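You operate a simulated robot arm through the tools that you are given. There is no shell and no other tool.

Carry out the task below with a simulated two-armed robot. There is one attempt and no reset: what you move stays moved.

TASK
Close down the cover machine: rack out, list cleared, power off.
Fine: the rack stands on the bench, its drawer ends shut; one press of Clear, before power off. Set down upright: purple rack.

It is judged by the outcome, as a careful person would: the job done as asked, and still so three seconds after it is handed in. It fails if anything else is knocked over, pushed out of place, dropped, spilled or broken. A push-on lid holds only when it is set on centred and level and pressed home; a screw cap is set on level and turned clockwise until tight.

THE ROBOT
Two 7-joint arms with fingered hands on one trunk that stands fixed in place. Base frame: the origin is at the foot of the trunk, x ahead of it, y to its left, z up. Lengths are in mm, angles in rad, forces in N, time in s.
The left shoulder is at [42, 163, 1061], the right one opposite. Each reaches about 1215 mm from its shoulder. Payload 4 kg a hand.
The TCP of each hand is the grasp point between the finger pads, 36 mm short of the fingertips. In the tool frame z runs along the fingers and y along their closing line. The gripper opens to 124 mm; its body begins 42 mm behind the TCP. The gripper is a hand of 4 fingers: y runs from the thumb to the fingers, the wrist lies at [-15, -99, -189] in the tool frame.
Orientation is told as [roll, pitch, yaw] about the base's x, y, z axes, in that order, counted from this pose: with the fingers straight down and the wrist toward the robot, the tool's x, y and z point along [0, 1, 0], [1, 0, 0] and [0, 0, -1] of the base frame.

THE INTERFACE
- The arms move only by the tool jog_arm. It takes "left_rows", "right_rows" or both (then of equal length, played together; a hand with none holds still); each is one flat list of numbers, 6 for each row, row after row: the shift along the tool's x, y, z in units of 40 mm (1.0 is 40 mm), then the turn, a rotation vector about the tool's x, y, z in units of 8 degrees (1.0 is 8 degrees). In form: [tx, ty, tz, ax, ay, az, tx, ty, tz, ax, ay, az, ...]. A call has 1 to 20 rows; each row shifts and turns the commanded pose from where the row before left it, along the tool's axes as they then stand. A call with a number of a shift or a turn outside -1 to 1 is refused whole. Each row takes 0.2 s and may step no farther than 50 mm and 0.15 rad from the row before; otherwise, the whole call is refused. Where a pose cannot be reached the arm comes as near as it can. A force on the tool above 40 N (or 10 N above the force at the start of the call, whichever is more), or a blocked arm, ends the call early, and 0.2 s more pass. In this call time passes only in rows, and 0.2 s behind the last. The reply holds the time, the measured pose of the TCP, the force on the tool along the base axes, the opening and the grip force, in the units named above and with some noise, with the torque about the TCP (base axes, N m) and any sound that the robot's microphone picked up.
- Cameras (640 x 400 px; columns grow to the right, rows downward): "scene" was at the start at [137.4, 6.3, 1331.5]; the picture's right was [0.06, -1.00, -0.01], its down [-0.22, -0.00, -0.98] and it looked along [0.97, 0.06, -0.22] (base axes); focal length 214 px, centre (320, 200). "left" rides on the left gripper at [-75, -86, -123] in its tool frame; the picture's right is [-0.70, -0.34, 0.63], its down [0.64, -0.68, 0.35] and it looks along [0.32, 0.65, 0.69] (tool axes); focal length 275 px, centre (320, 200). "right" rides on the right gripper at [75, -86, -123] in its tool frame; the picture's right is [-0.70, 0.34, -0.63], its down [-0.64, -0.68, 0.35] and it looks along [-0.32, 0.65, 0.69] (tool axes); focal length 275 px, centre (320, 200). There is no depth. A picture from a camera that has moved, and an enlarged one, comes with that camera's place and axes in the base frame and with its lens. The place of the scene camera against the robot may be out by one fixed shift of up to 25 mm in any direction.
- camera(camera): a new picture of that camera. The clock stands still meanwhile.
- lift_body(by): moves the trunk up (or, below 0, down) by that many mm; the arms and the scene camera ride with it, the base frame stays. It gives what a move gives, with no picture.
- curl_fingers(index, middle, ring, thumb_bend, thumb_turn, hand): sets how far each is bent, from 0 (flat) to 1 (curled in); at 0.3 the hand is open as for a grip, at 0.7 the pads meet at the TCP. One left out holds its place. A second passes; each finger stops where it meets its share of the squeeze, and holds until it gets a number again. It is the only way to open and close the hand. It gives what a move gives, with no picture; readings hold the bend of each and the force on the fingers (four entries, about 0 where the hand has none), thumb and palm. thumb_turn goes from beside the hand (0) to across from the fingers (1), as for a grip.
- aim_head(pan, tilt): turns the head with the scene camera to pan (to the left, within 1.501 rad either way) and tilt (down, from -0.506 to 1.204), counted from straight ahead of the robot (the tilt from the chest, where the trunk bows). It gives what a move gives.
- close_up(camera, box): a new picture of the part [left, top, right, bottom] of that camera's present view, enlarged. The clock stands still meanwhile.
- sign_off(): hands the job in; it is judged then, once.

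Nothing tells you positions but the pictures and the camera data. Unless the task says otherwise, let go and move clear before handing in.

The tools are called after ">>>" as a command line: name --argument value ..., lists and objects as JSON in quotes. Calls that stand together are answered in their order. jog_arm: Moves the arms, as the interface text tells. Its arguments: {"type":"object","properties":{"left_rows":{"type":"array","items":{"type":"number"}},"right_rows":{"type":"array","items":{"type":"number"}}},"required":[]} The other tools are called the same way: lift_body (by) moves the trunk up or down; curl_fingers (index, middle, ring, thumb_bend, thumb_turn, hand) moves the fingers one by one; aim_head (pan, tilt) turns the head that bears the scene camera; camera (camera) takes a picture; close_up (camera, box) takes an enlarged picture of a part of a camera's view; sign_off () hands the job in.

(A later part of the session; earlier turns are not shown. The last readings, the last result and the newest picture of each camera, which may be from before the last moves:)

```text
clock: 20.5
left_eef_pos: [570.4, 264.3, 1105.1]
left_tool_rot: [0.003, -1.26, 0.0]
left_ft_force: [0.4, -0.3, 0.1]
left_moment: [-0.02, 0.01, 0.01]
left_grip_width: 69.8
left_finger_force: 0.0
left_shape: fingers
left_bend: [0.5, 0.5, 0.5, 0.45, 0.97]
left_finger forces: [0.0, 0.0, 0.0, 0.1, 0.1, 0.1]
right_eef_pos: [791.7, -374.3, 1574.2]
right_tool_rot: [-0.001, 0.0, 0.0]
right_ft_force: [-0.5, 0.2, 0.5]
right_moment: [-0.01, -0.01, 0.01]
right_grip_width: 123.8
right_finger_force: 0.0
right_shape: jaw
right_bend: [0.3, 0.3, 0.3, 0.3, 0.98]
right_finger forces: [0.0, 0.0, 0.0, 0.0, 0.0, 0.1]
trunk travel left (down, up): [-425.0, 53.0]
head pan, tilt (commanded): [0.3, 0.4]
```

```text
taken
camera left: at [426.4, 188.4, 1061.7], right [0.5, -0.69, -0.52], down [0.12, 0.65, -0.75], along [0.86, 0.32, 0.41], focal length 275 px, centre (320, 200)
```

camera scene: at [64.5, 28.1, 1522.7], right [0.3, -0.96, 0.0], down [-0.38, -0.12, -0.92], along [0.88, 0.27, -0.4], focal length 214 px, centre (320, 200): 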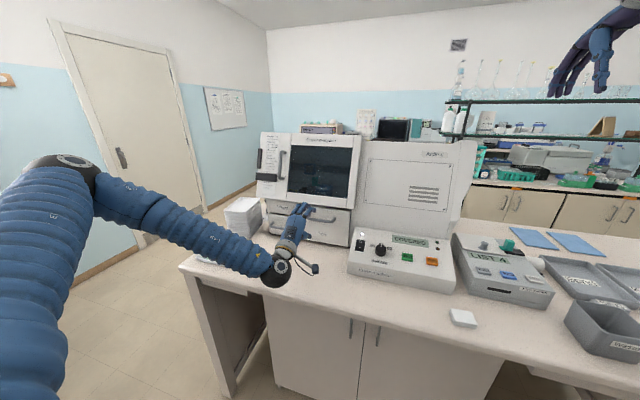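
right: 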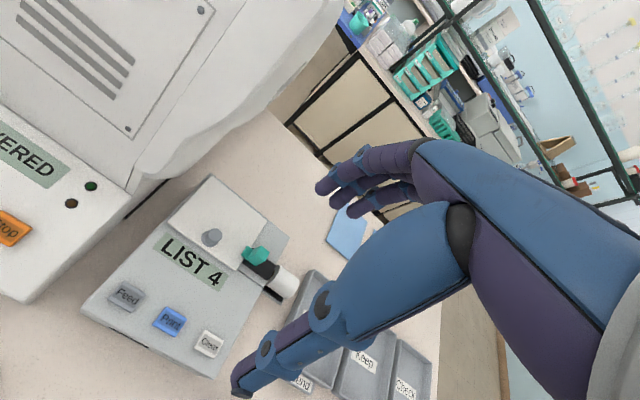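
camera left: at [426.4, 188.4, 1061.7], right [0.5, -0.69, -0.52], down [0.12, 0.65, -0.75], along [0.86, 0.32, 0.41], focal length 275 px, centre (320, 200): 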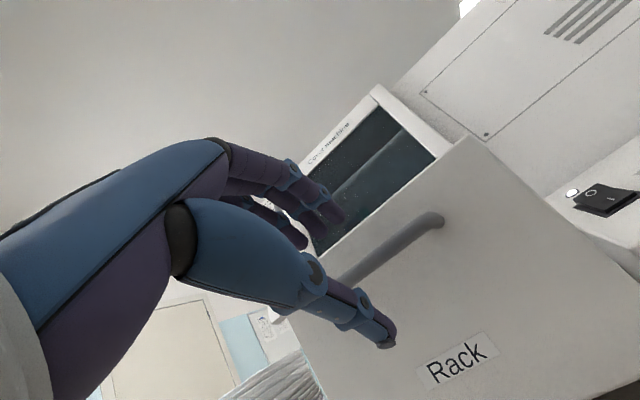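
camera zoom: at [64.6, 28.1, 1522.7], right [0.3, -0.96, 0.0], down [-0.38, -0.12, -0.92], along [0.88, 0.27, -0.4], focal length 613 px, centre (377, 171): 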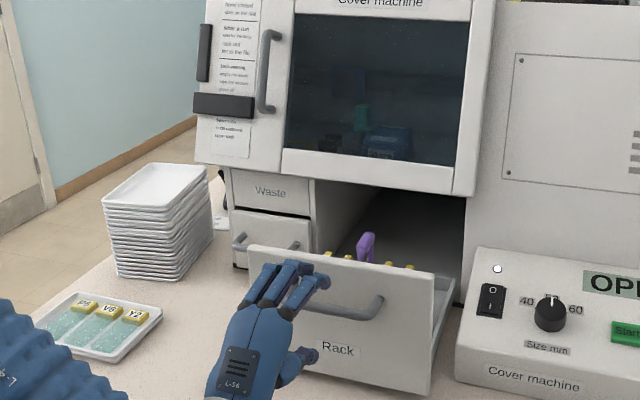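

The hand is clear of the bar. I'll lift it straight up and turn the fingers back down so I can look into the drawer from above.

>>> jog_arm --left_rows '[0, 0.856, -0.278, 0, 0, 0, 0, 0.856, -0.278, 0, 0, 0, 0, 0.856, -0.278, 0, 0, 0, 0, 0.856, -0.278, 0, 0, 0, 0, 0.856, -0.278, 0, 0, 0, 0, 0.856, -0.278, 0, 0, 0, 0, 0, 0, 1, 0, 0, 0, 0, 0, 1, 0, 0, 0, 0, 0, 1, 0, 0, 0, 0, 0, 1, 0, 0, 0, 0, 0, 1, 0, 0, 0, 0, 0, 1, 0, 0, 0, 0, 0, 1, 0, 0, 0, 0, 0, 1, 0, 0, 0, 0, 0, 1, 0, 0]'

>>> camera --camera "left"

>>> close_up --camera "scene" --box '[220, 140, 380, 280]'

```text
clock: 23.7
left_eef_pos: [604.2, 265.6, 1315.0]
left_tool_rot: [0.004, 0.002, 0.004]
left_ft_force: [0.4, 1.1, -0.6]
left_moment: [0.0, 0.01, 0.0]
left_grip_width: 70.0
left_finger_force: 0.1
left_shape: fingers
left_bend: [0.5, 0.5, 0.5, 0.45, 0.97]
left_finger forces: [0.1, 0.0, 0.0, 0.1, 0.0, 0.1]
left hand out of reach, approached as far as the arm can: row 2, 3, 4, 5, 7
right_eef_pos: [791.8, -374.9, 1573.9]
right_tool_rot: [0.001, 0.0, -0.001]
right_ft_force: [0.3, 0.2, 0.6]
right_moment: [0.05, 0.01, 0.02]
right_grip_width: 123.5
right_finger_force: 0.0
right_shape: jaw
right_bend: [0.3, 0.3, 0.3, 0.3, 0.98]
right_finger forces: [0.0, 0.1, 0.0, 0.1, 0.0, 0.0]
trunk travel left (down, up): [-425.0, 53.0]
head pan, tilt (commanded): [0.3, 0.4]
```

```text
taken
camera left: at [517.7, 189.3, 1436.1], right [-0.33, -0.7, -0.64], down [-0.68, 0.64, -0.34], along [0.65, 0.32, -0.69], focal length 275 px, centre (320, 200)
```

left: 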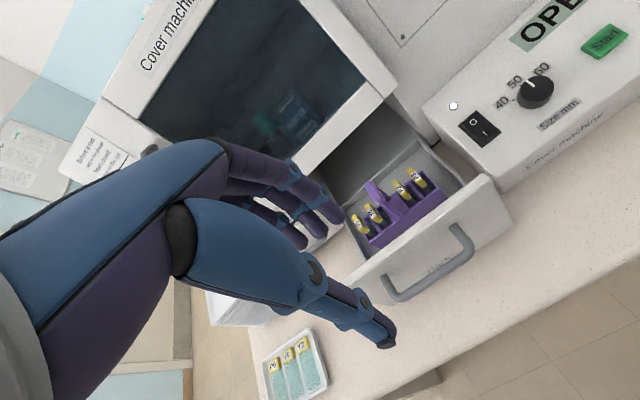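

```text
2.86 times, centred on (300, 210) of scene
camera zoom: at [65.6, 27.1, 1522.6], right [0.3, -0.96, 0.0], down [-0.38, -0.11, -0.92], along [0.88, 0.27, -0.4], focal length 613 px, centre (377, 171)
```

zoom: 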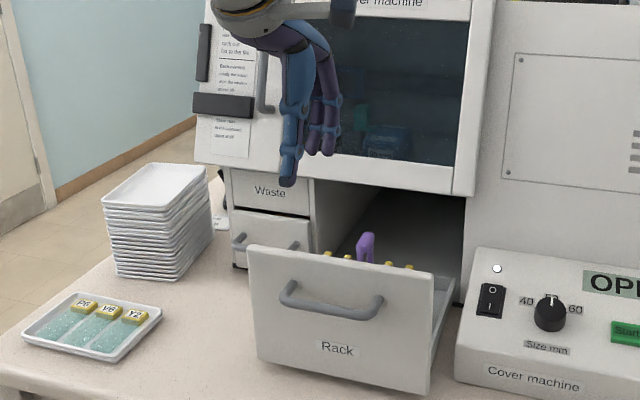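

Now I can see the purple rack in the drawer: a bar of slides with yellow labels and a raised handle plate in the middle. I'll zoom in to measure it.

>>> close_up --camera "left" --box '[320, 130, 520, 300]'

>>> close_up --camera "left" --box '[340, 150, 450, 250]'

```text
2.35 times, centred on (420, 215) of left
camera zoom: at [517.7, 189.3, 1436.1], right [-0.33, -0.7, -0.64], down [-0.68, 0.64, -0.34], along [0.65, 0.32, -0.69], focal length 648 px, centre (85, 165)
```

zoom: 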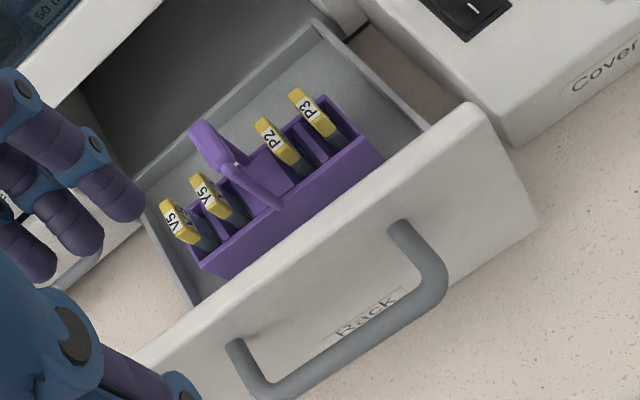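

```text
4.00 times, centred on (395, 200) of left
camera zoom: at [517.7, 189.3, 1436.1], right [-0.33, -0.7, -0.64], down [-0.68, 0.64, -0.34], along [0.65, 0.32, -0.69], focal length 1101 px, centre (20, 200)
```

zoom: 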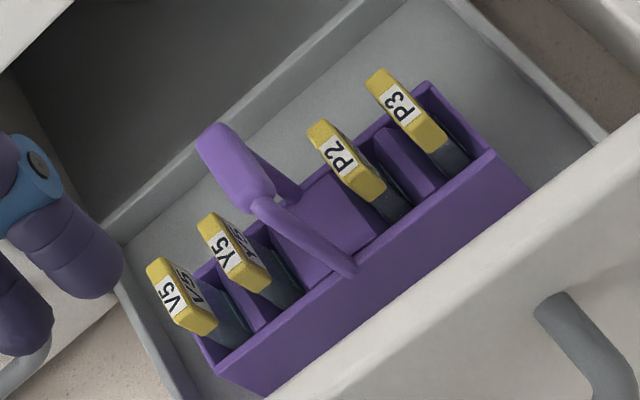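

The rack's long axis runs along y, and it has an arched carrying handle whose grip runs front-to-back at roughly (750–775, 265, 1070). I'll turn the left hand 90° so it closes across the grip, and look from a second angle to measure it.

>>> jog_arm --left_rows '[0, 0, 0, 0, 0, 1, 0, 0, 0, 0, 0, 1, 0, 0, 0, 0, 0, 1, 0, 0, 0, 0, 0, 1, 0, 0, 0, 0, 0, 1, 0, 0, 0, 0, 0, 1, 0, 0, 0, 0, 0, 1, 0, 0, 0, 0, 0, 1, 0, 0, 0, 0, 0, 1, 0, 0, 0, 0, 0, 1, 0, 0, 0, 0, 0, 1, 0, 0, 0, 0, 0, 0.25, 0.7, 0, 0.6, 0, 0, 0, 0.7, 0, 0.6, 0, 0, 0, 0.7, 0, 0.6, 0, 0, 0]'

>>> camera --camera "left"

>>> camera --camera "scene"

```text
clock: 26.9
left_eef_pos: [688.7, 267.6, 1240.6]
left_tool_rot: [0.002, 0.003, -1.568]
left_ft_force: [0.4, 0.2, 0.7]
left_moment: [-0.02, -0.01, -0.03]
left_grip_width: 69.7
left_finger_force: 0.1
left_shape: fingers
left_bend: [0.5, 0.5, 0.5, 0.45, 0.97]
left_finger forces: [0.1, 0.0, 0.0, 0.0, 0.0, 0.0]
right_eef_pos: [792.5, -373.0, 1574.1]
right_tool_rot: [0.0, 0.001, -0.001]
right_ft_force: [0.1, 0.1, -0.4]
right_moment: [0.01, -0.02, 0.03]
right_grip_width: 123.5
right_finger_force: 0.0
right_shape: jaw
right_bend: [0.3, 0.3, 0.3, 0.3, 0.98]
right_finger forces: [0.0, 0.1, 0.0, 0.0, 0.0, 0.1]
trunk travel left (down, up): [-425.0, 53.0]
head pan, tilt (commanded): [0.3, 0.4]
```

```text
taken
camera left: at [611.9, 353.1, 1362.3], right [-0.7, 0.34, -0.63], down [0.64, 0.68, -0.34], along [0.32, -0.65, -0.69], focal length 275 px, centre (320, 200)
```

left: 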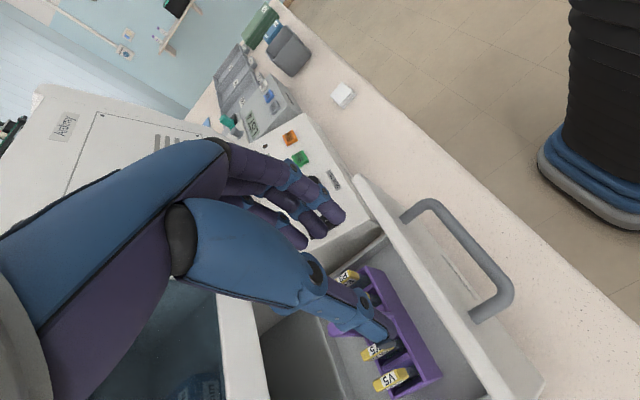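

```text
taken
camera scene: at [66.0, 27.9, 1522.5], right [0.3, -0.96, 0.0], down [-0.38, -0.12, -0.92], along [0.88, 0.27, -0.4], focal length 214 px, centre (320, 200)
```

scene: 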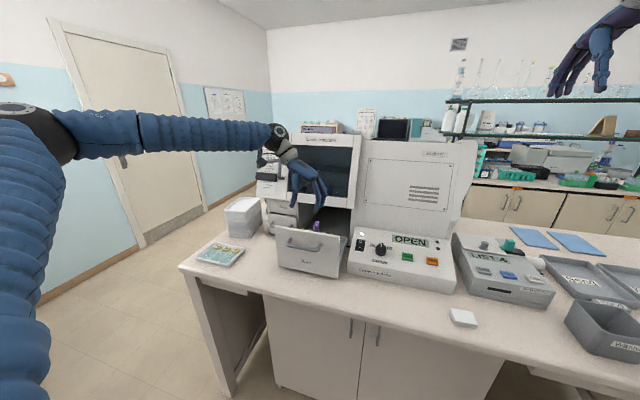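

The thumb hides the handle from here. I'll shift the hand back and left a bit to expose the rack.

>>> jog_arm --left_rows '[-0.5, -0.7, -0.5, 0, 0, 0, -0.5, -0.7, -0.5, 0, 0, 0]'

>>> camera --camera "left"

```text
clock: 27.5
left_eef_pos: [646.8, 324.6, 1280.8]
left_tool_rot: [0.004, 0.001, -1.569]
left_ft_force: [0.3, -0.1, 0.5]
left_moment: [0.0, 0.0, -0.03]
left_grip_width: 69.6
left_finger_force: 0.1
left_shape: fingers
left_bend: [0.5, 0.5, 0.5, 0.45, 0.97]
left_finger forces: [0.0, 0.1, 0.0, 0.1, 0.1, 0.0]
right_eef_pos: [789.8, -373.7, 1575.8]
right_tool_rot: [0.0, -0.001, -0.002]
right_ft_force: [-0.6, -0.3, -0.2]
right_moment: [-0.01, 0.0, -0.01]
right_grip_width: 123.9
right_finger_force: 0.1
right_shape: jaw
right_bend: [0.3, 0.3, 0.3, 0.3, 0.98]
right_finger forces: [0.0, 0.1, 0.0, 0.1, 0.1, 0.0]
trunk travel left (down, up): [-425.0, 53.0]
head pan, tilt (commanded): [0.3, 0.4]
```

```text
taken
camera left: at [570.6, 409.0, 1403.0], right [-0.7, 0.34, -0.64], down [0.64, 0.68, -0.34], along [0.32, -0.65, -0.69], focal length 275 px, centre (320, 200)
```

left: 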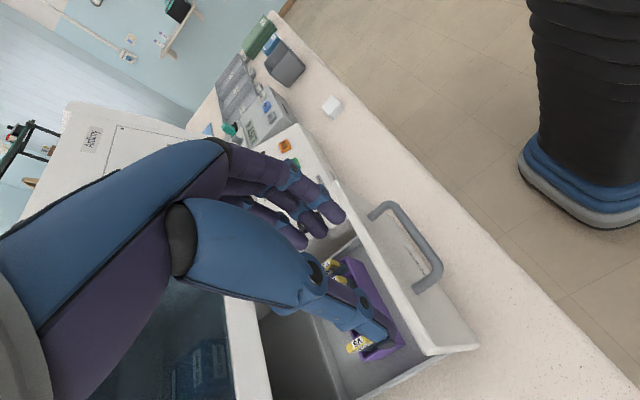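

The rack is still hidden behind the thumb. Moving forward and right should bring it into clear view beside the thumb.

>>> jog_arm --left_rows '[0.75, 0.28, 0, 0, 0, 0, 0.75, 0.28, 0, 0, 0, 0, 0.75, 0.28, 0, 0, 0, 0, 0.75, 0.28, 0, 0, 0, 0]'

>>> camera --camera "left"

>>> close_up --camera "scene" --box '[240, 120, 380, 280]'

```text
clock: 28.5
left_eef_pos: [769.2, 278.1, 1282.3]
left_tool_rot: [0.001, 0.002, -1.566]
left_ft_force: [-0.2, 0.1, 0.5]
left_moment: [-0.01, 0.03, 0.0]
left_grip_width: 69.6
left_finger_force: 0.1
left_shape: fingers
left_bend: [0.5, 0.5, 0.5, 0.45, 0.97]
left_finger forces: [0.0, 0.1, 0.0, 0.1, 0.0, 0.0]
right_eef_pos: [793.3, -375.3, 1573.2]
right_tool_rot: [0.003, 0.001, -0.001]
right_ft_force: [-0.2, -0.1, -0.1]
right_moment: [0.02, 0.04, -0.06]
right_grip_width: 123.7
right_finger_force: 0.0
right_shape: jaw
right_bend: [0.3, 0.3, 0.3, 0.3, 0.98]
right_finger forces: [0.0, 0.0, 0.0, 0.1, 0.1, 0.0]
trunk travel left (down, up): [-425.0, 53.0]
head pan, tilt (commanded): [0.3, 0.4]
```

```text
taken
camera left: at [692.4, 362.1, 1404.4], right [-0.7, 0.33, -0.63], down [0.64, 0.69, -0.34], along [0.32, -0.65, -0.69], focal length 275 px, centre (320, 200)
```

left: 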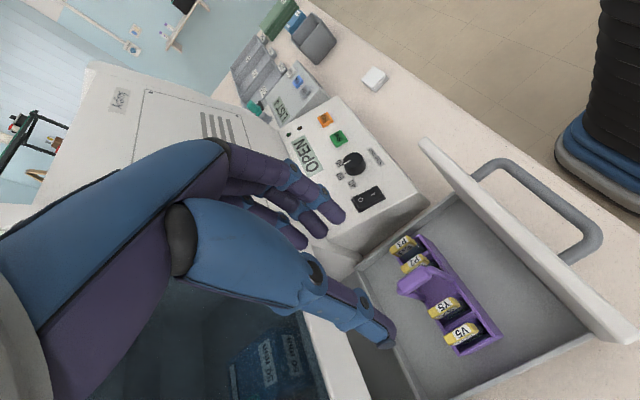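

```text
2.50 times, centred on (310, 200) of scene
camera zoom: at [66.6, 26.9, 1522.5], right [0.3, -0.96, 0.0], down [-0.38, -0.11, -0.92], along [0.88, 0.27, -0.4], focal length 536 px, centre (345, 200)
```

zoom: 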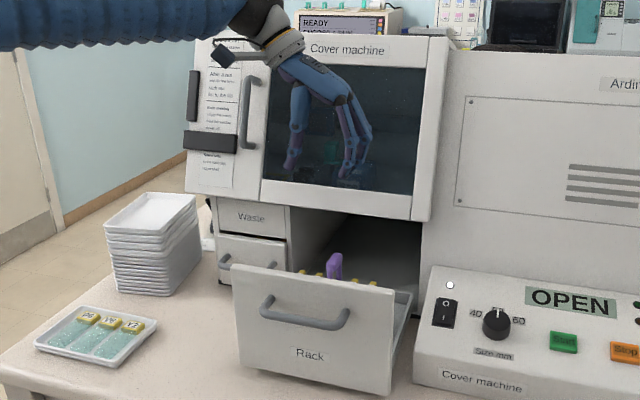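

>>> close_up --camera "left" --box '[360, 210, 520, 370]'

>>> close_up --camera "left" --box '[340, 120, 640, 400]'

```text
2.50 times, centred on (440, 290) of left
camera zoom: at [692.4, 362.1, 1404.4], right [-0.7, 0.33, -0.63], down [0.64, 0.69, -0.34], along [0.32, -0.65, -0.69], focal length 688 px, centre (20, -25)
```

zoom: 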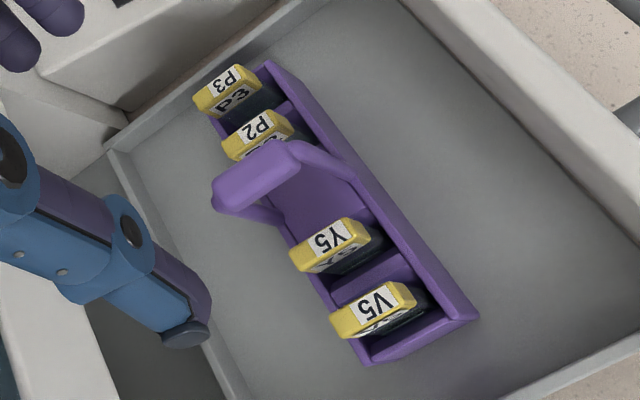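

```text
1.43 times, centred on (490, 260) of left
camera zoom: at [692.4, 362.1, 1404.4], right [-0.7, 0.33, -0.63], down [0.64, 0.69, -0.34], along [0.32, -0.65, -0.69], focal length 393 px, centre (77, 114)
```

zoom: 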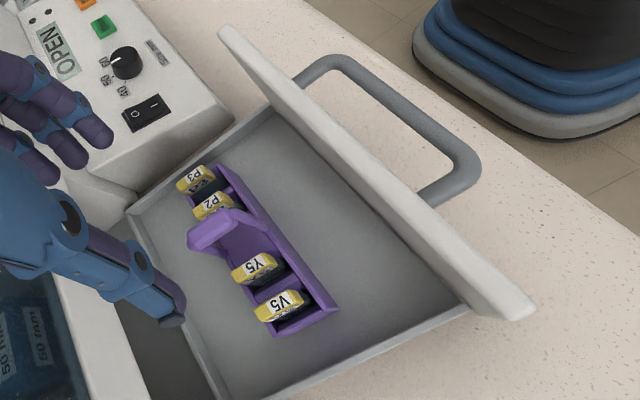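

The grip bar of the rack handle is about at (773, 259, 1093), running front-to-back. The slide tops stand at z≈1052 on either side. I'll move the hand above the grip and check alignment before lowering.

>>> jog_arm --left_rows '[0.03, 0.16, 0.8, 0, 0, 0, 0.03, 0.16, 0.8, 0, 0, 0, 0.03, 0.16, 0.8, 0, 0, 0]'

>>> camera --camera "left"

>>> close_up --camera "scene" --box '[260, 160, 360, 250]'

```text
clock: 29.3
left_eef_pos: [771.8, 258.3, 1186.8]
left_tool_rot: [0.003, 0.0, -1.566]
left_ft_force: [-0.4, 0.0, 0.7]
left_moment: [0.0, 0.02, -0.03]
left_grip_width: 69.4
left_finger_force: 0.1
left_shape: fingers
left_bend: [0.5, 0.5, 0.5, 0.45, 0.97]
left_finger forces: [0.0, 0.0, 0.0, 0.0, 0.0, 0.1]
right_eef_pos: [792.1, -374.1, 1574.7]
right_tool_rot: [0.001, -0.001, 0.001]
right_ft_force: [0.4, -0.1, 0.4]
right_moment: [-0.02, 0.02, 0.01]
right_grip_width: 123.8
right_finger_force: 0.1
right_shape: jaw
right_bend: [0.3, 0.3, 0.3, 0.3, 0.98]
right_finger forces: [0.0, 0.0, 0.0, 0.1, 0.1, 0.1]
trunk travel left (down, up): [-425.0, 53.0]
head pan, tilt (commanded): [0.3, 0.4]
```

```text
taken
camera left: at [695.4, 343.1, 1308.2], right [-0.7, 0.33, -0.64], down [0.64, 0.68, -0.34], along [0.32, -0.65, -0.69], focal length 275 px, centre (320, 200)
```

left: 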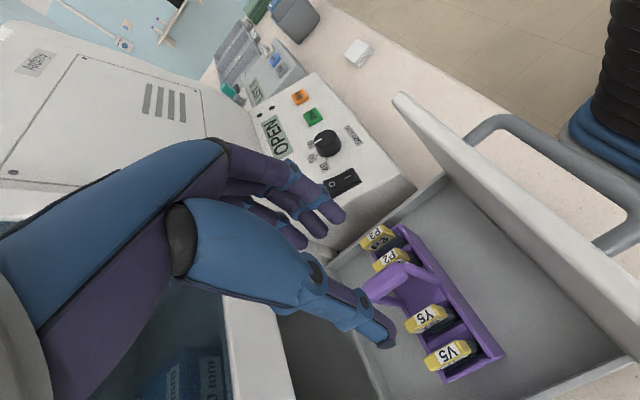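

```text
4.44 times, centred on (310, 205) of scene
camera zoom: at [65.0, 28.4, 1522.6], right [0.3, -0.96, 0.0], down [-0.38, -0.12, -0.92], along [0.88, 0.27, -0.4], focal length 953 px, centre (364, 178)
```

zoom: 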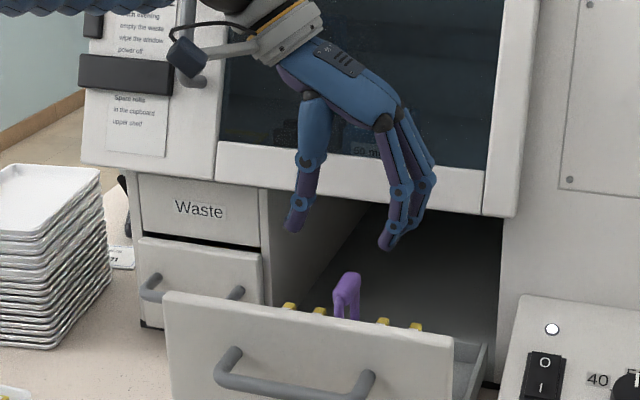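

The hand is above the handle. I'll take an enlarged left view to refine the grip's position before descending.

>>> close_up --camera "left" --box '[340, 220, 520, 390]'

```text
2.35 times, centred on (430, 305) of left
camera zoom: at [695.4, 343.1, 1308.2], right [-0.7, 0.33, -0.64], down [0.64, 0.68, -0.34], along [0.32, -0.65, -0.69], focal length 648 px, centre (61, -47)
```

zoom: 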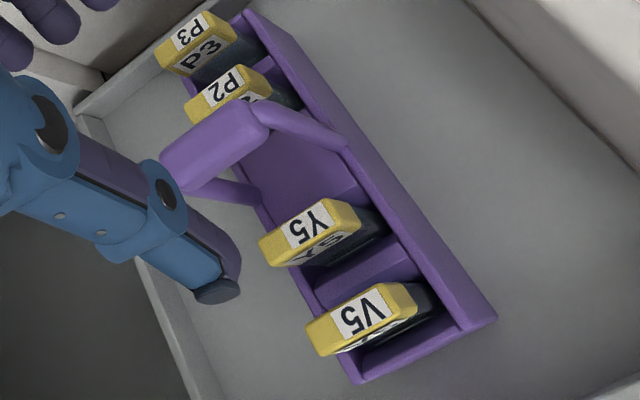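

The grip runs from x≈754 to 793 at y≈258 with its top near z=1100, so the hand is well aligned. I'll lower it in two stages.

>>> jog_arm --left_rows '[0, 0, 0.6, 0, 0, 0, 0, 0, 0.6, 0, 0, 0]'

>>> close_up --camera "left" --box '[280, 200, 520, 400]'

>>> close_up --camera "scene" --box '[270, 170, 350, 240]'

```text
clock: 29.9
left_eef_pos: [772.2, 257.3, 1137.4]
left_tool_rot: [0.001, -0.001, -1.567]
left_ft_force: [0.5, -0.1, 0.4]
left_moment: [0.01, 0.02, 0.01]
left_grip_width: 69.8
left_finger_force: 0.0
left_shape: fingers
left_bend: [0.5, 0.5, 0.5, 0.45, 0.97]
left_finger forces: [0.0, 0.1, 0.1, 0.0, 0.1, 0.1]
right_eef_pos: [791.6, -373.5, 1574.0]
right_tool_rot: [0.0, 0.0, 0.0]
right_ft_force: [-0.2, 0.1, 0.3]
right_moment: [0.03, 0.03, -0.03]
right_grip_width: 123.8
right_finger_force: 0.1
right_shape: jaw
right_bend: [0.3, 0.3, 0.3, 0.3, 0.98]
right_finger forces: [0.0, 0.1, 0.1, 0.0, 0.1, 0.0]
trunk travel left (down, up): [-425.0, 53.0]
head pan, tilt (commanded): [0.3, 0.4]
```

```text
2.00 times, centred on (400, 300) of left
camera zoom: at [695.0, 342.8, 1259.3], right [-0.7, 0.33, -0.63], down [0.64, 0.68, -0.34], along [0.32, -0.65, -0.69], focal length 551 px, centre (160, 0)
```

zoom: 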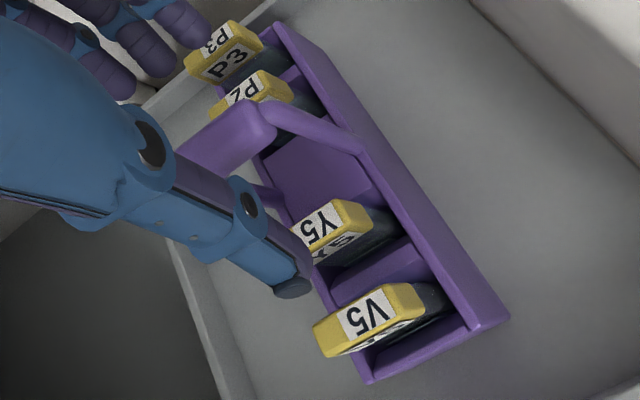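

```text
5.71 times, centred on (310, 205) of scene
camera zoom: at [65.4, 28.2, 1522.5], right [0.3, -0.96, 0.0], down [-0.38, -0.12, -0.92], along [0.88, 0.27, -0.4], focal length 1226 px, centre (377, 171)
```

zoom: 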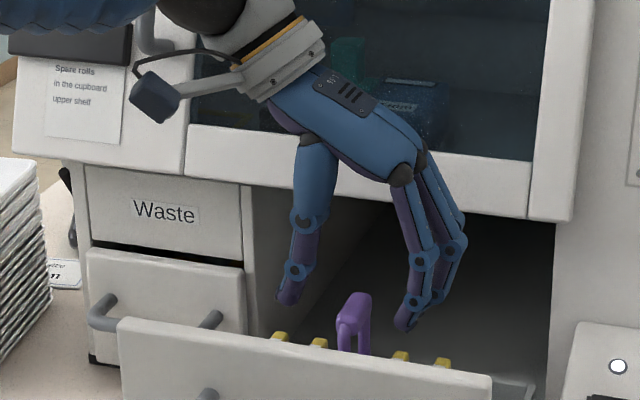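

Thumb and fingers straddle the grip. I'll lower the last 36 mm and close gently.

>>> jog_arm --left_rows '[0, 0, 0.45, 0, 0, 0, 0, 0, 0.45, 0, 0, 0]'

>>> close_up --camera "left" --box '[280, 200, 520, 400]'

>>> close_up --camera "scene" --box '[270, 170, 350, 240]'

```text
clock: 30.5
left_eef_pos: [772.0, 257.4, 1103.9]
left_tool_rot: [0.002, 0.003, -1.567]
left_ft_force: [0.4, 0.6, 0.4]
left_moment: [0.01, -0.02, 0.02]
left_grip_width: 69.8
left_finger_force: 0.1
left_shape: fingers
left_bend: [0.5, 0.5, 0.5, 0.45, 0.97]
left_finger forces: [0.0, 0.0, 0.1, 0.0, 0.0, 0.0]
right_eef_pos: [790.2, -374.4, 1574.4]
right_tool_rot: [0.0, 0.001, 0.0]
right_ft_force: [-0.4, 0.1, -0.1]
right_moment: [0.03, -0.01, 0.02]
right_grip_width: 123.7
right_finger_force: 0.0
right_shape: jaw
right_bend: [0.3, 0.3, 0.3, 0.3, 0.98]
right_finger forces: [0.1, 0.0, 0.1, 0.0, 0.1, 0.1]
trunk travel left (down, up): [-425.0, 53.0]
head pan, tilt (commanded): [0.3, 0.4]
```

```text
2.00 times, centred on (400, 300) of left
camera zoom: at [695.1, 342.3, 1224.6], right [-0.7, 0.34, -0.63], down [0.64, 0.68, -0.34], along [0.32, -0.65, -0.69], focal length 551 px, centre (160, 0)
```

zoom: 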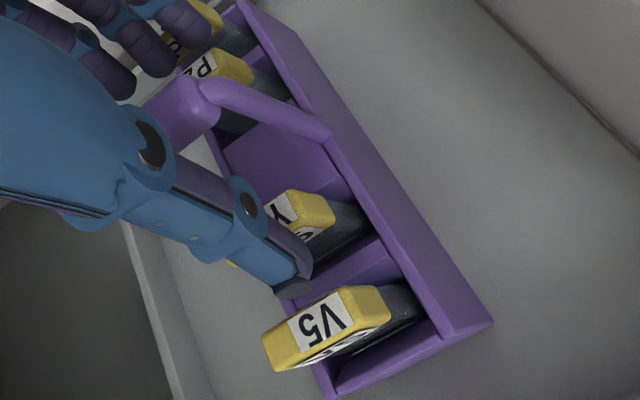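

```text
5.71 times, centred on (310, 205) of scene
camera zoom: at [65.2, 27.7, 1522.6], right [0.3, -0.96, 0.0], down [-0.38, -0.11, -0.92], along [0.88, 0.27, -0.4], focal length 1226 px, centre (377, 171)
```

zoom: 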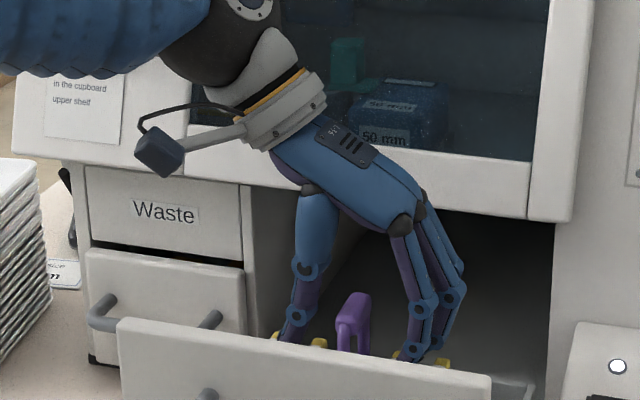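

Triangulation from three views agrees that the grip is centred under the TCP. I'll close the hand in stages.

>>> curl_fingers --hand "left" --index 0.6 --middle 0.6 --ring 0.6 --thumb_bend 0.58

>>> close_up --camera "left" --box '[280, 200, 520, 400]'

>>> close_up --camera "scene" --box '[270, 170, 350, 240]'

```text
clock: 31.5
left_eef_pos: [772.4, 257.1, 1102.0]
left_tool_rot: [0.001, 0.001, -1.567]
left_ft_force: [-1.6, 0.6, -0.2]
left_moment: [-0.02, -0.01, 0.0]
left_grip_width: 36.4
left_finger_force: 0.2
left_shape: fingers
left_bend: [0.6, 0.6, 0.6, 0.57, 0.97]
left_finger forces: [0.1, 0.1, 0.0, 0.0, 0.7, 0.1]
right_eef_pos: [791.3, -374.0, 1574.3]
right_tool_rot: [0.001, 0.0, 0.0]
right_ft_force: [0.6, -0.3, 0.1]
right_moment: [0.0, -0.02, -0.02]
right_grip_width: 123.5
right_finger_force: 0.0
right_shape: jaw
right_bend: [0.3, 0.3, 0.3, 0.3, 0.98]
right_finger forces: [0.1, 0.0, 0.0, 0.0, 0.0, 0.0]
trunk travel left (down, up): [-425.0, 53.0]
head pan, tilt (commanded): [0.3, 0.4]
```

```text
2.00 times, centred on (400, 300) of left
camera zoom: at [695.0, 342.3, 1224.8], right [-0.7, 0.34, -0.63], down [0.64, 0.68, -0.34], along [0.32, -0.65, -0.69], focal length 551 px, centre (160, 0)
```

zoom: 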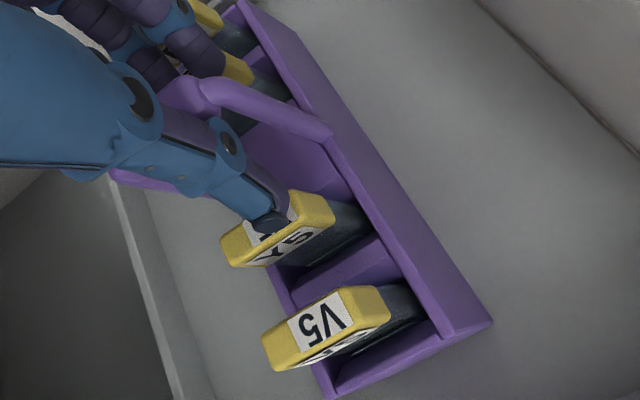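

```text
5.71 times, centred on (310, 205) of scene
camera zoom: at [65.0, 27.8, 1522.6], right [0.3, -0.96, 0.0], down [-0.38, -0.12, -0.92], along [0.88, 0.27, -0.4], focal length 1226 px, centre (377, 171)
```

zoom: 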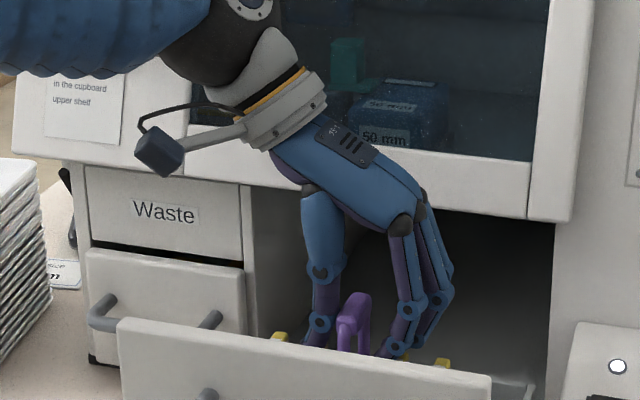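

The thumb reads a light contact and its tip looks very close to slide Y5's label. I'll raise the hand 10 mm before closing further.

>>> jog_arm --left_rows '[0, 0, -0.25, 0, 0, 0]'

>>> close_up --camera "left" --box '[280, 200, 520, 400]'

```text
clock: 31.9
left_eef_pos: [771.4, 258.2, 1112.5]
left_tool_rot: [0.002, 0.001, -1.567]
left_ft_force: [0.2, 0.6, -0.6]
left_moment: [-0.01, -0.02, 0.0]
left_grip_width: 35.9
left_finger_force: 0.0
left_shape: fingers
left_bend: [0.6, 0.6, 0.6, 0.57, 0.97]
left_finger forces: [0.0, 0.0, 0.0, 0.0, 0.1, 0.0]
right_eef_pos: [791.0, -373.9, 1575.7]
right_tool_rot: [0.0, 0.002, 0.001]
right_ft_force: [-0.1, 0.4, 1.3]
right_moment: [-0.03, 0.0, -0.01]
right_grip_width: 123.7
right_finger_force: 0.1
right_shape: jaw
right_bend: [0.3, 0.3, 0.3, 0.3, 0.98]
right_finger forces: [0.0, 0.1, 0.0, 0.0, 0.0, 0.0]
trunk travel left (down, up): [-425.0, 53.0]
head pan, tilt (commanded): [0.3, 0.4]
```

```text
2.00 times, centred on (400, 300) of left
camera zoom: at [694.3, 342.2, 1235.0], right [-0.7, 0.34, -0.64], down [0.64, 0.68, -0.34], along [0.32, -0.65, -0.69], focal length 551 px, centre (160, 0)
```

zoom: 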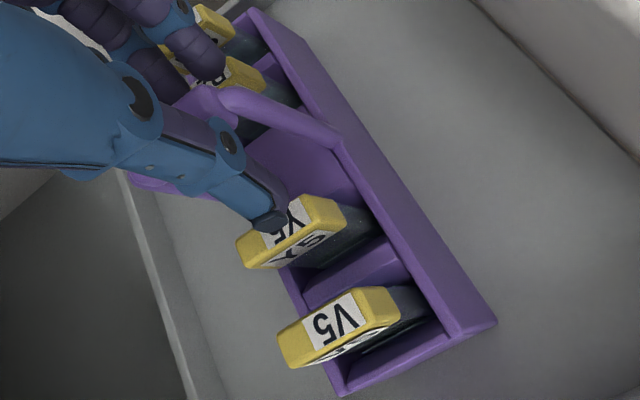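

Contact is gone and Y5 looks undisturbed. I'll continue closing onto the grip.

>>> curl_fingers --hand "left" --index 0.66 --middle 0.66 --ring 0.66 --thumb_bend 0.63

>>> close_up --camera "left" --box '[280, 200, 520, 400]'

>>> close_up --camera "scene" --box '[270, 170, 350, 240]'

```text
clock: 32.9
left_eef_pos: [771.9, 257.0, 1113.1]
left_tool_rot: [0.001, 0.001, -1.568]
left_ft_force: [-0.2, 0.1, 0.0]
left_moment: [-0.03, 0.0, -0.01]
left_grip_width: 21.6
left_finger_force: 2.7
left_shape: fingers
left_bend: [0.65, 0.65, 0.65, 0.62, 0.97]
left_finger forces: [0.9, 0.7, 1.0, 0.1, 2.4, 0.0]
right_eef_pos: [791.3, -375.7, 1575.7]
right_tool_rot: [-0.002, 0.0, -0.001]
right_ft_force: [0.4, 0.4, -0.9]
right_moment: [-0.05, 0.01, 0.0]
right_grip_width: 123.8
right_finger_force: 0.0
right_shape: jaw
right_bend: [0.3, 0.3, 0.3, 0.3, 0.98]
right_finger forces: [0.0, 0.0, 0.0, 0.0, 0.0, 0.0]
trunk travel left (down, up): [-425.0, 53.0]
head pan, tilt (commanded): [0.3, 0.4]
```

```text
2.00 times, centred on (400, 300) of left
camera zoom: at [694.4, 342.5, 1234.6], right [-0.7, 0.34, -0.63], down [0.64, 0.68, -0.34], along [0.32, -0.65, -0.69], focal length 551 px, centre (160, 0)
```

zoom: 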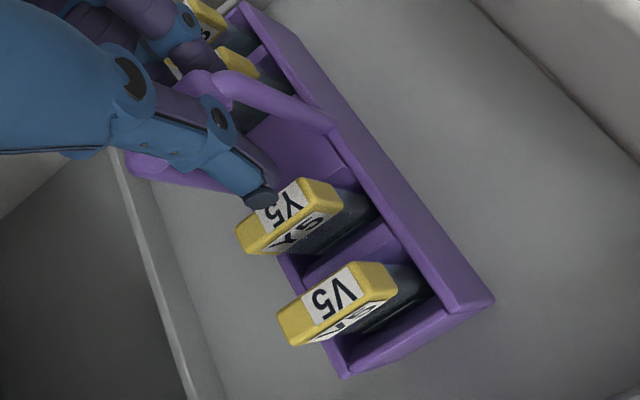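

```text
5.71 times, centred on (310, 205) of scene
camera zoom: at [64.9, 27.7, 1522.6], right [0.3, -0.96, 0.0], down [-0.38, -0.12, -0.92], along [0.88, 0.27, -0.4], focal length 1226 px, centre (377, 171)
```

zoom: 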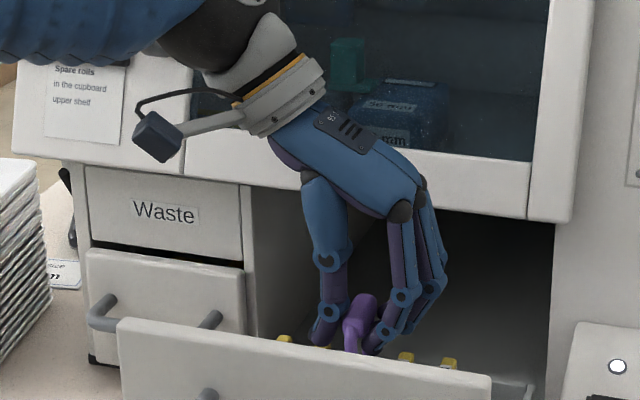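

Fingers and thumb have both met the grip. I'll firm up the squeeze.

>>> curl_fingers --hand "left" --index 0.75 --middle 0.75 --ring 0.75 --thumb_bend 0.7

>>> close_up --camera "left" --box '[280, 200, 520, 400]'

>>> close_up --camera "scene" --box '[270, 170, 350, 240]'

```text
clock: 33.9
left_eef_pos: [771.6, 257.7, 1111.5]
left_tool_rot: [0.002, 0.002, -1.567]
left_ft_force: [0.7, -0.7, -2.9]
left_moment: [-0.1, -0.01, 0.05]
left_grip_width: 20.1
left_finger_force: 30.0
left_shape: fingers
left_bend: [0.65, 0.72, 0.74, 0.65, 0.92]
left_finger forces: [16.5, 10.1, 4.1, 0.0, 28.0, 0.0]
right_eef_pos: [790.2, -374.2, 1574.0]
right_tool_rot: [0.0, -0.001, 0.001]
right_ft_force: [0.6, 0.1, 0.1]
right_moment: [-0.02, 0.02, -0.01]
right_grip_width: 123.7
right_finger_force: 0.1
right_shape: jaw
right_bend: [0.3, 0.3, 0.3, 0.3, 0.98]
right_finger forces: [0.1, 0.0, 0.1, 0.0, 0.1, 0.1]
trunk travel left (down, up): [-425.0, 53.0]
head pan, tilt (commanded): [0.3, 0.4]
```

```text
2.00 times, centred on (400, 300) of left
camera zoom: at [694.7, 342.7, 1234.3], right [-0.7, 0.34, -0.63], down [0.64, 0.68, -0.34], along [0.32, -0.65, -0.69], focal length 551 px, centre (160, 0)
```

zoom: 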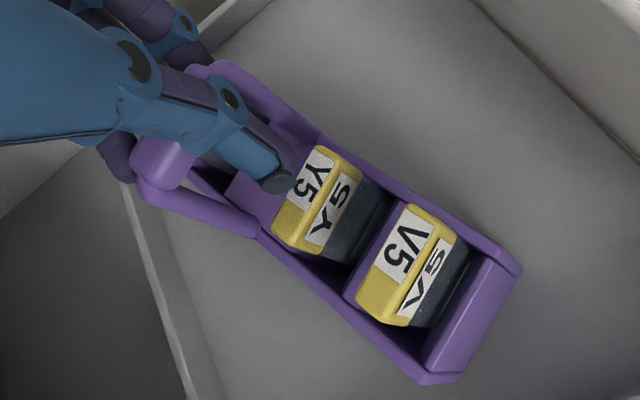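

```text
5.71 times, centred on (310, 205) of scene
camera zoom: at [65.3, 27.9, 1522.6], right [0.3, -0.96, 0.0], down [-0.38, -0.12, -0.92], along [0.88, 0.27, -0.4], focal length 1226 px, centre (377, 171)
```

zoom: 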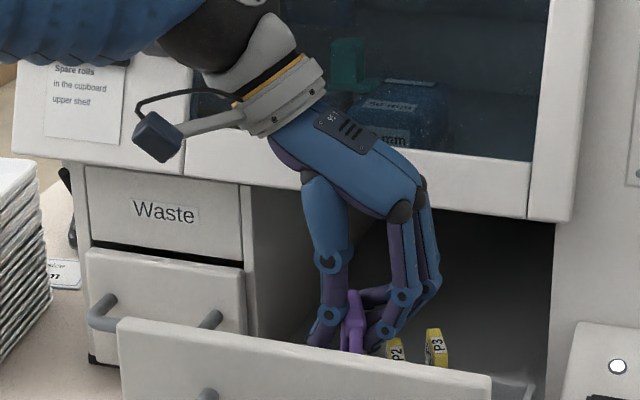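

The squeeze turned the rack about 25° in the drawer, because the thumb opposes the index and middle fingers rather than all three. I'll release it gently and regrip with index and middle only, aligned to the rack.

>>> curl_fingers --hand "left" --index 0.62 --middle 0.62 --ring 0.5 --thumb_bend 0.58

>>> close_up --camera "left" --box '[280, 200, 520, 400]'

>>> close_up --camera "scene" --box '[270, 170, 350, 240]'

```text
clock: 34.9
left_eef_pos: [771.8, 257.6, 1112.5]
left_tool_rot: [0.003, 0.002, -1.569]
left_ft_force: [-0.4, -0.3, -0.1]
left_moment: [0.0, -0.01, -0.02]
left_grip_width: 32.3
left_finger_force: 0.1
left_shape: fingers
left_bend: [0.62, 0.62, 0.5, 0.57, 0.97]
left_finger forces: [0.0, 0.0, 0.0, 0.1, 0.1, 0.1]
right_eef_pos: [790.7, -375.5, 1574.3]
right_tool_rot: [0.001, -0.001, 0.001]
right_ft_force: [0.3, 0.1, 0.6]
right_moment: [0.0, -0.03, 0.0]
right_grip_width: 123.8
right_finger_force: 0.0
right_shape: jaw
right_bend: [0.3, 0.3, 0.3, 0.3, 0.98]
right_finger forces: [0.0, 0.0, 0.0, 0.0, 0.0, 0.1]
trunk travel left (down, up): [-425.0, 53.0]
head pan, tilt (commanded): [0.3, 0.4]
```

```text
2.00 times, centred on (400, 300) of left
camera zoom: at [694.6, 342.6, 1234.4], right [-0.7, 0.34, -0.63], down [0.64, 0.68, -0.34], along [0.32, -0.65, -0.69], focal length 551 px, centre (160, 0)
```

zoom: 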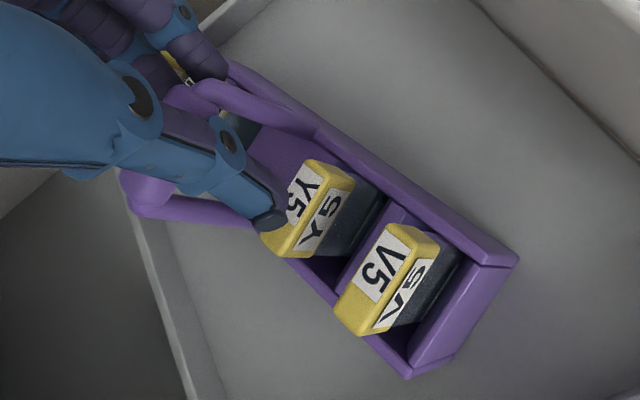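

```text
5.71 times, centred on (310, 205) of scene
camera zoom: at [65.1, 27.8, 1522.6], right [0.3, -0.96, 0.0], down [-0.38, -0.12, -0.92], along [0.88, 0.27, -0.4], focal length 1226 px, centre (377, 171)
```

zoom: 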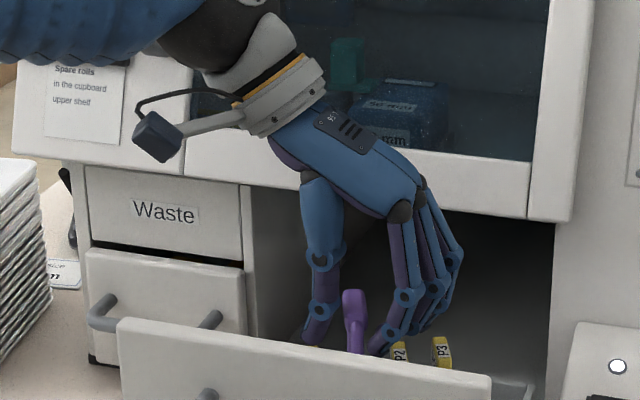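

The rack is standing flat, turned about 20°. I'll raise the hand to re-measure the grip's position and angle.

>>> jog_arm --left_rows '[0, 0, -0.5, 0, 0, 0, 0, 0, -0.5, 0, 0, 0, 0, 0, -0.75, 0, 0, 0]'

>>> curl_fingers --hand "left" --index 0.5 --middle 0.5 --ring 0.35 --thumb_bend 0.4

>>> close_up --camera "left" --box '[320, 200, 520, 370]'

>>> close_up --camera "scene" --box '[270, 170, 350, 240]'

```text
clock: 35.7
left_eef_pos: [771.3, 258.1, 1183.1]
left_tool_rot: [0.001, -0.001, -1.567]
left_ft_force: [0.1, -0.7, -0.4]
left_moment: [-0.01, -0.04, 0.02]
left_grip_width: 32.7
left_finger_force: 0.1
left_shape: fingers
left_bend: [0.62, 0.62, 0.5, 0.57, 0.97]
left_finger forces: [0.0, 0.1, 0.1, 0.1, 0.0, 0.1]
right_eef_pos: [790.5, -375.1, 1575.0]
right_tool_rot: [0.0, 0.0, -0.001]
right_ft_force: [-0.9, -1.1, -0.4]
right_moment: [-0.02, -0.04, -0.01]
right_grip_width: 123.6
right_finger_force: 0.1
right_shape: jaw
right_bend: [0.3, 0.3, 0.3, 0.3, 0.98]
right_finger forces: [0.1, 0.0, 0.1, 0.0, 0.0, 0.1]
trunk travel left (down, up): [-425.0, 53.0]
head pan, tilt (commanded): [0.3, 0.4]
```

```text
clock: 36.7
left_eef_pos: [771.4, 258.2, 1181.5]
left_tool_rot: [0.001, 0.002, -1.567]
left_ft_force: [-0.6, -0.9, -0.2]
left_moment: [-0.02, 0.0, -0.01]
left_grip_width: 77.3
left_finger_force: 0.1
left_shape: fingers
left_bend: [0.5, 0.5, 0.35, 0.4, 0.97]
left_finger forces: [0.0, 0.1, 0.1, 0.0, 0.1, 0.1]
right_eef_pos: [790.2, -374.6, 1573.9]
right_tool_rot: [-0.002, 0.0, 0.0]
right_ft_force: [-0.8, -0.2, 0.5]
right_moment: [0.03, -0.04, 0.0]
right_grip_width: 123.7
right_finger_force: 0.1
right_shape: jaw
right_bend: [0.3, 0.3, 0.3, 0.3, 0.98]
right_finger forces: [0.1, 0.1, 0.0, 0.0, 0.0, 0.0]
trunk travel left (down, up): [-425.0, 53.0]
head pan, tilt (commanded): [0.3, 0.4]
```

```text
2.35 times, centred on (420, 285) of left
camera zoom: at [694.4, 343.3, 1304.2], right [-0.7, 0.34, -0.63], down [0.64, 0.68, -0.34], along [0.32, -0.65, -0.69], focal length 648 px, centre (85, 0)
```

zoom: 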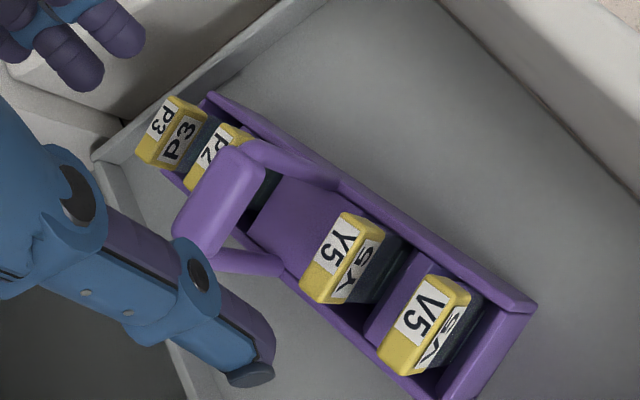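

```text
5.71 times, centred on (310, 205) of scene
camera zoom: at [64.9, 27.7, 1522.6], right [0.3, -0.96, 0.0], down [-0.38, -0.11, -0.92], along [0.88, 0.27, -0.4], focal length 1226 px, centre (377, 171)
```

zoom: 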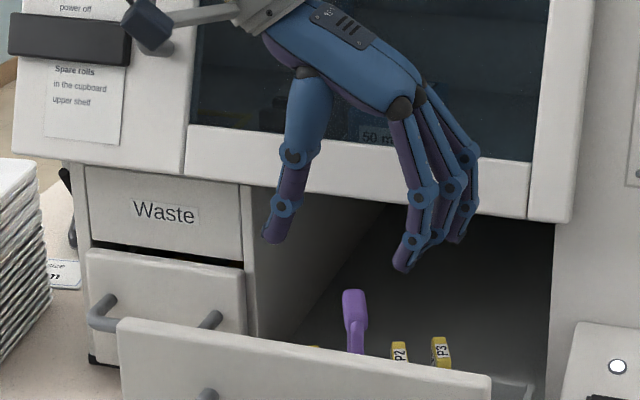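

The grip is now centred near (778, 259) and turned about 22°. Before regripping I'll check the hand's clearance to the hood.

>>> camera --camera "left"

>>> close_up --camera "scene" --box '[240, 110, 380, 250]'

>>> camera --camera "right"

```text
taken
camera left: at [694.4, 343.3, 1304.2], right [-0.7, 0.34, -0.63], down [0.64, 0.68, -0.34], along [0.32, -0.65, -0.69], focal length 275 px, centre (320, 200)
```

left: 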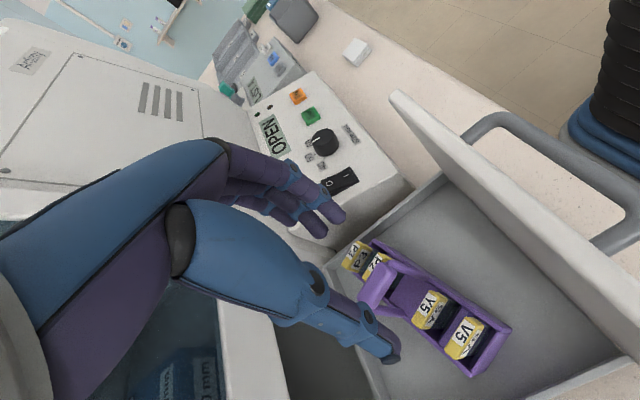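

```text
2.86 times, centred on (310, 180) of scene
camera zoom: at [64.9, 27.7, 1522.6], right [0.3, -0.96, 0.0], down [-0.38, -0.11, -0.92], along [0.88, 0.27, -0.4], focal length 613 px, centre (349, 257)
```

zoom: 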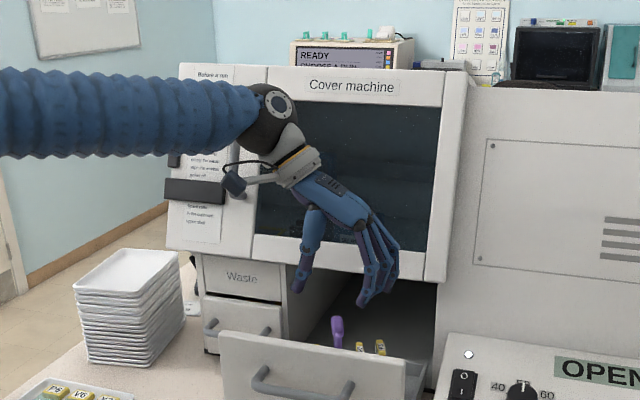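

```text
taken
camera right: at [703.6, -298.5, 1697.7], right [0.34, -0.7, 0.63], down [-0.68, -0.64, -0.35], along [0.65, -0.32, -0.69], focal length 275 px, centre (320, 200)
```

right: 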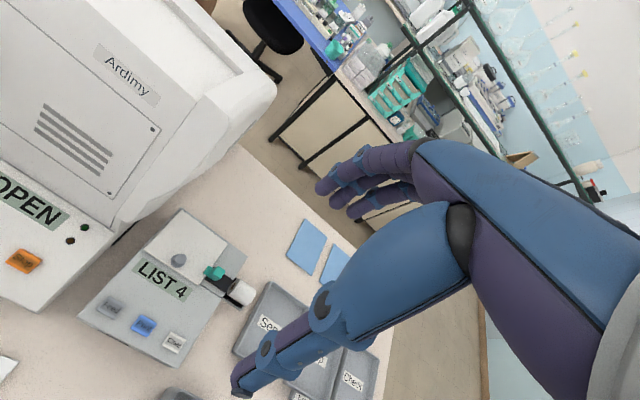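

The hood lip is at about x=855, so there's enough clearance. I'll turn the hand 22° to match the rack and shift so the thumb, index and middle fingers centre on the grip.

>>> jog_arm --left_rows '[0, 0, 0, 0, 0, -0.92, 0, 0, 0, 0, 0, -0.92, 0, 0, 0, 0, 0, -0.91, 0.36, 0.04, 0, 0, 0, 0]'

>>> close_up --camera "left" --box '[280, 200, 520, 400]'

>>> close_up --camera "scene" --box '[270, 170, 350, 240]'

```text
clock: 37.7
left_eef_pos: [787.0, 263.6, 1179.9]
left_tool_rot: [0.002, 0.003, -1.181]
left_ft_force: [0.2, 0.1, 0.6]
left_moment: [0.0, -0.01, 0.0]
left_grip_width: 77.1
left_finger_force: 0.0
left_shape: fingers
left_bend: [0.5, 0.5, 0.35, 0.4, 0.97]
left_finger forces: [0.0, 0.1, 0.1, 0.0, 0.0, 0.0]
right_eef_pos: [792.9, -374.4, 1574.1]
right_tool_rot: [0.0, 0.002, 0.0]
right_ft_force: [0.4, -0.2, -0.4]
right_moment: [-0.01, 0.01, 0.02]
right_grip_width: 123.6
right_finger_force: 0.1
right_shape: jaw
right_bend: [0.3, 0.3, 0.3, 0.3, 0.98]
right_finger forces: [0.0, 0.0, 0.1, 0.0, 0.0, 0.0]
trunk travel left (down, up): [-425.0, 53.0]
head pan, tilt (commanded): [0.3, 0.4]
```

```text
2.00 times, centred on (400, 300) of left
camera zoom: at [684.1, 314.0, 1302.8], right [-0.77, 0.05, -0.63], down [0.34, 0.88, -0.34], along [0.54, -0.48, -0.69], focal length 551 px, centre (160, 0)
```

zoom: 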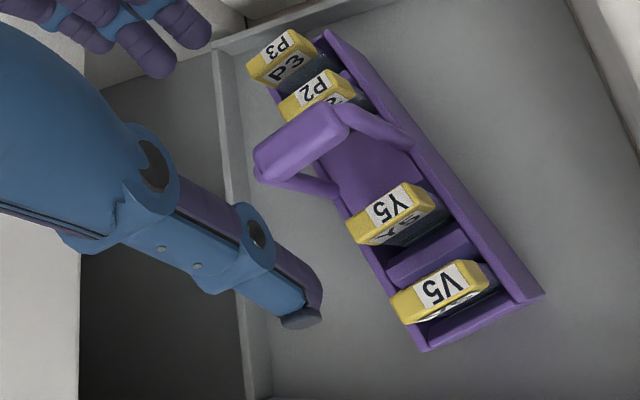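

```text
5.71 times, centred on (310, 205) of scene
camera zoom: at [66.2, 28.0, 1522.5], right [0.3, -0.96, 0.0], down [-0.38, -0.12, -0.92], along [0.88, 0.27, -0.4], focal length 1226 px, centre (377, 171)
```

zoom: 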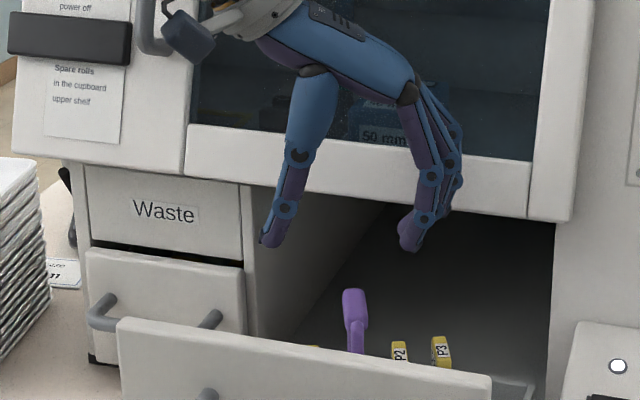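

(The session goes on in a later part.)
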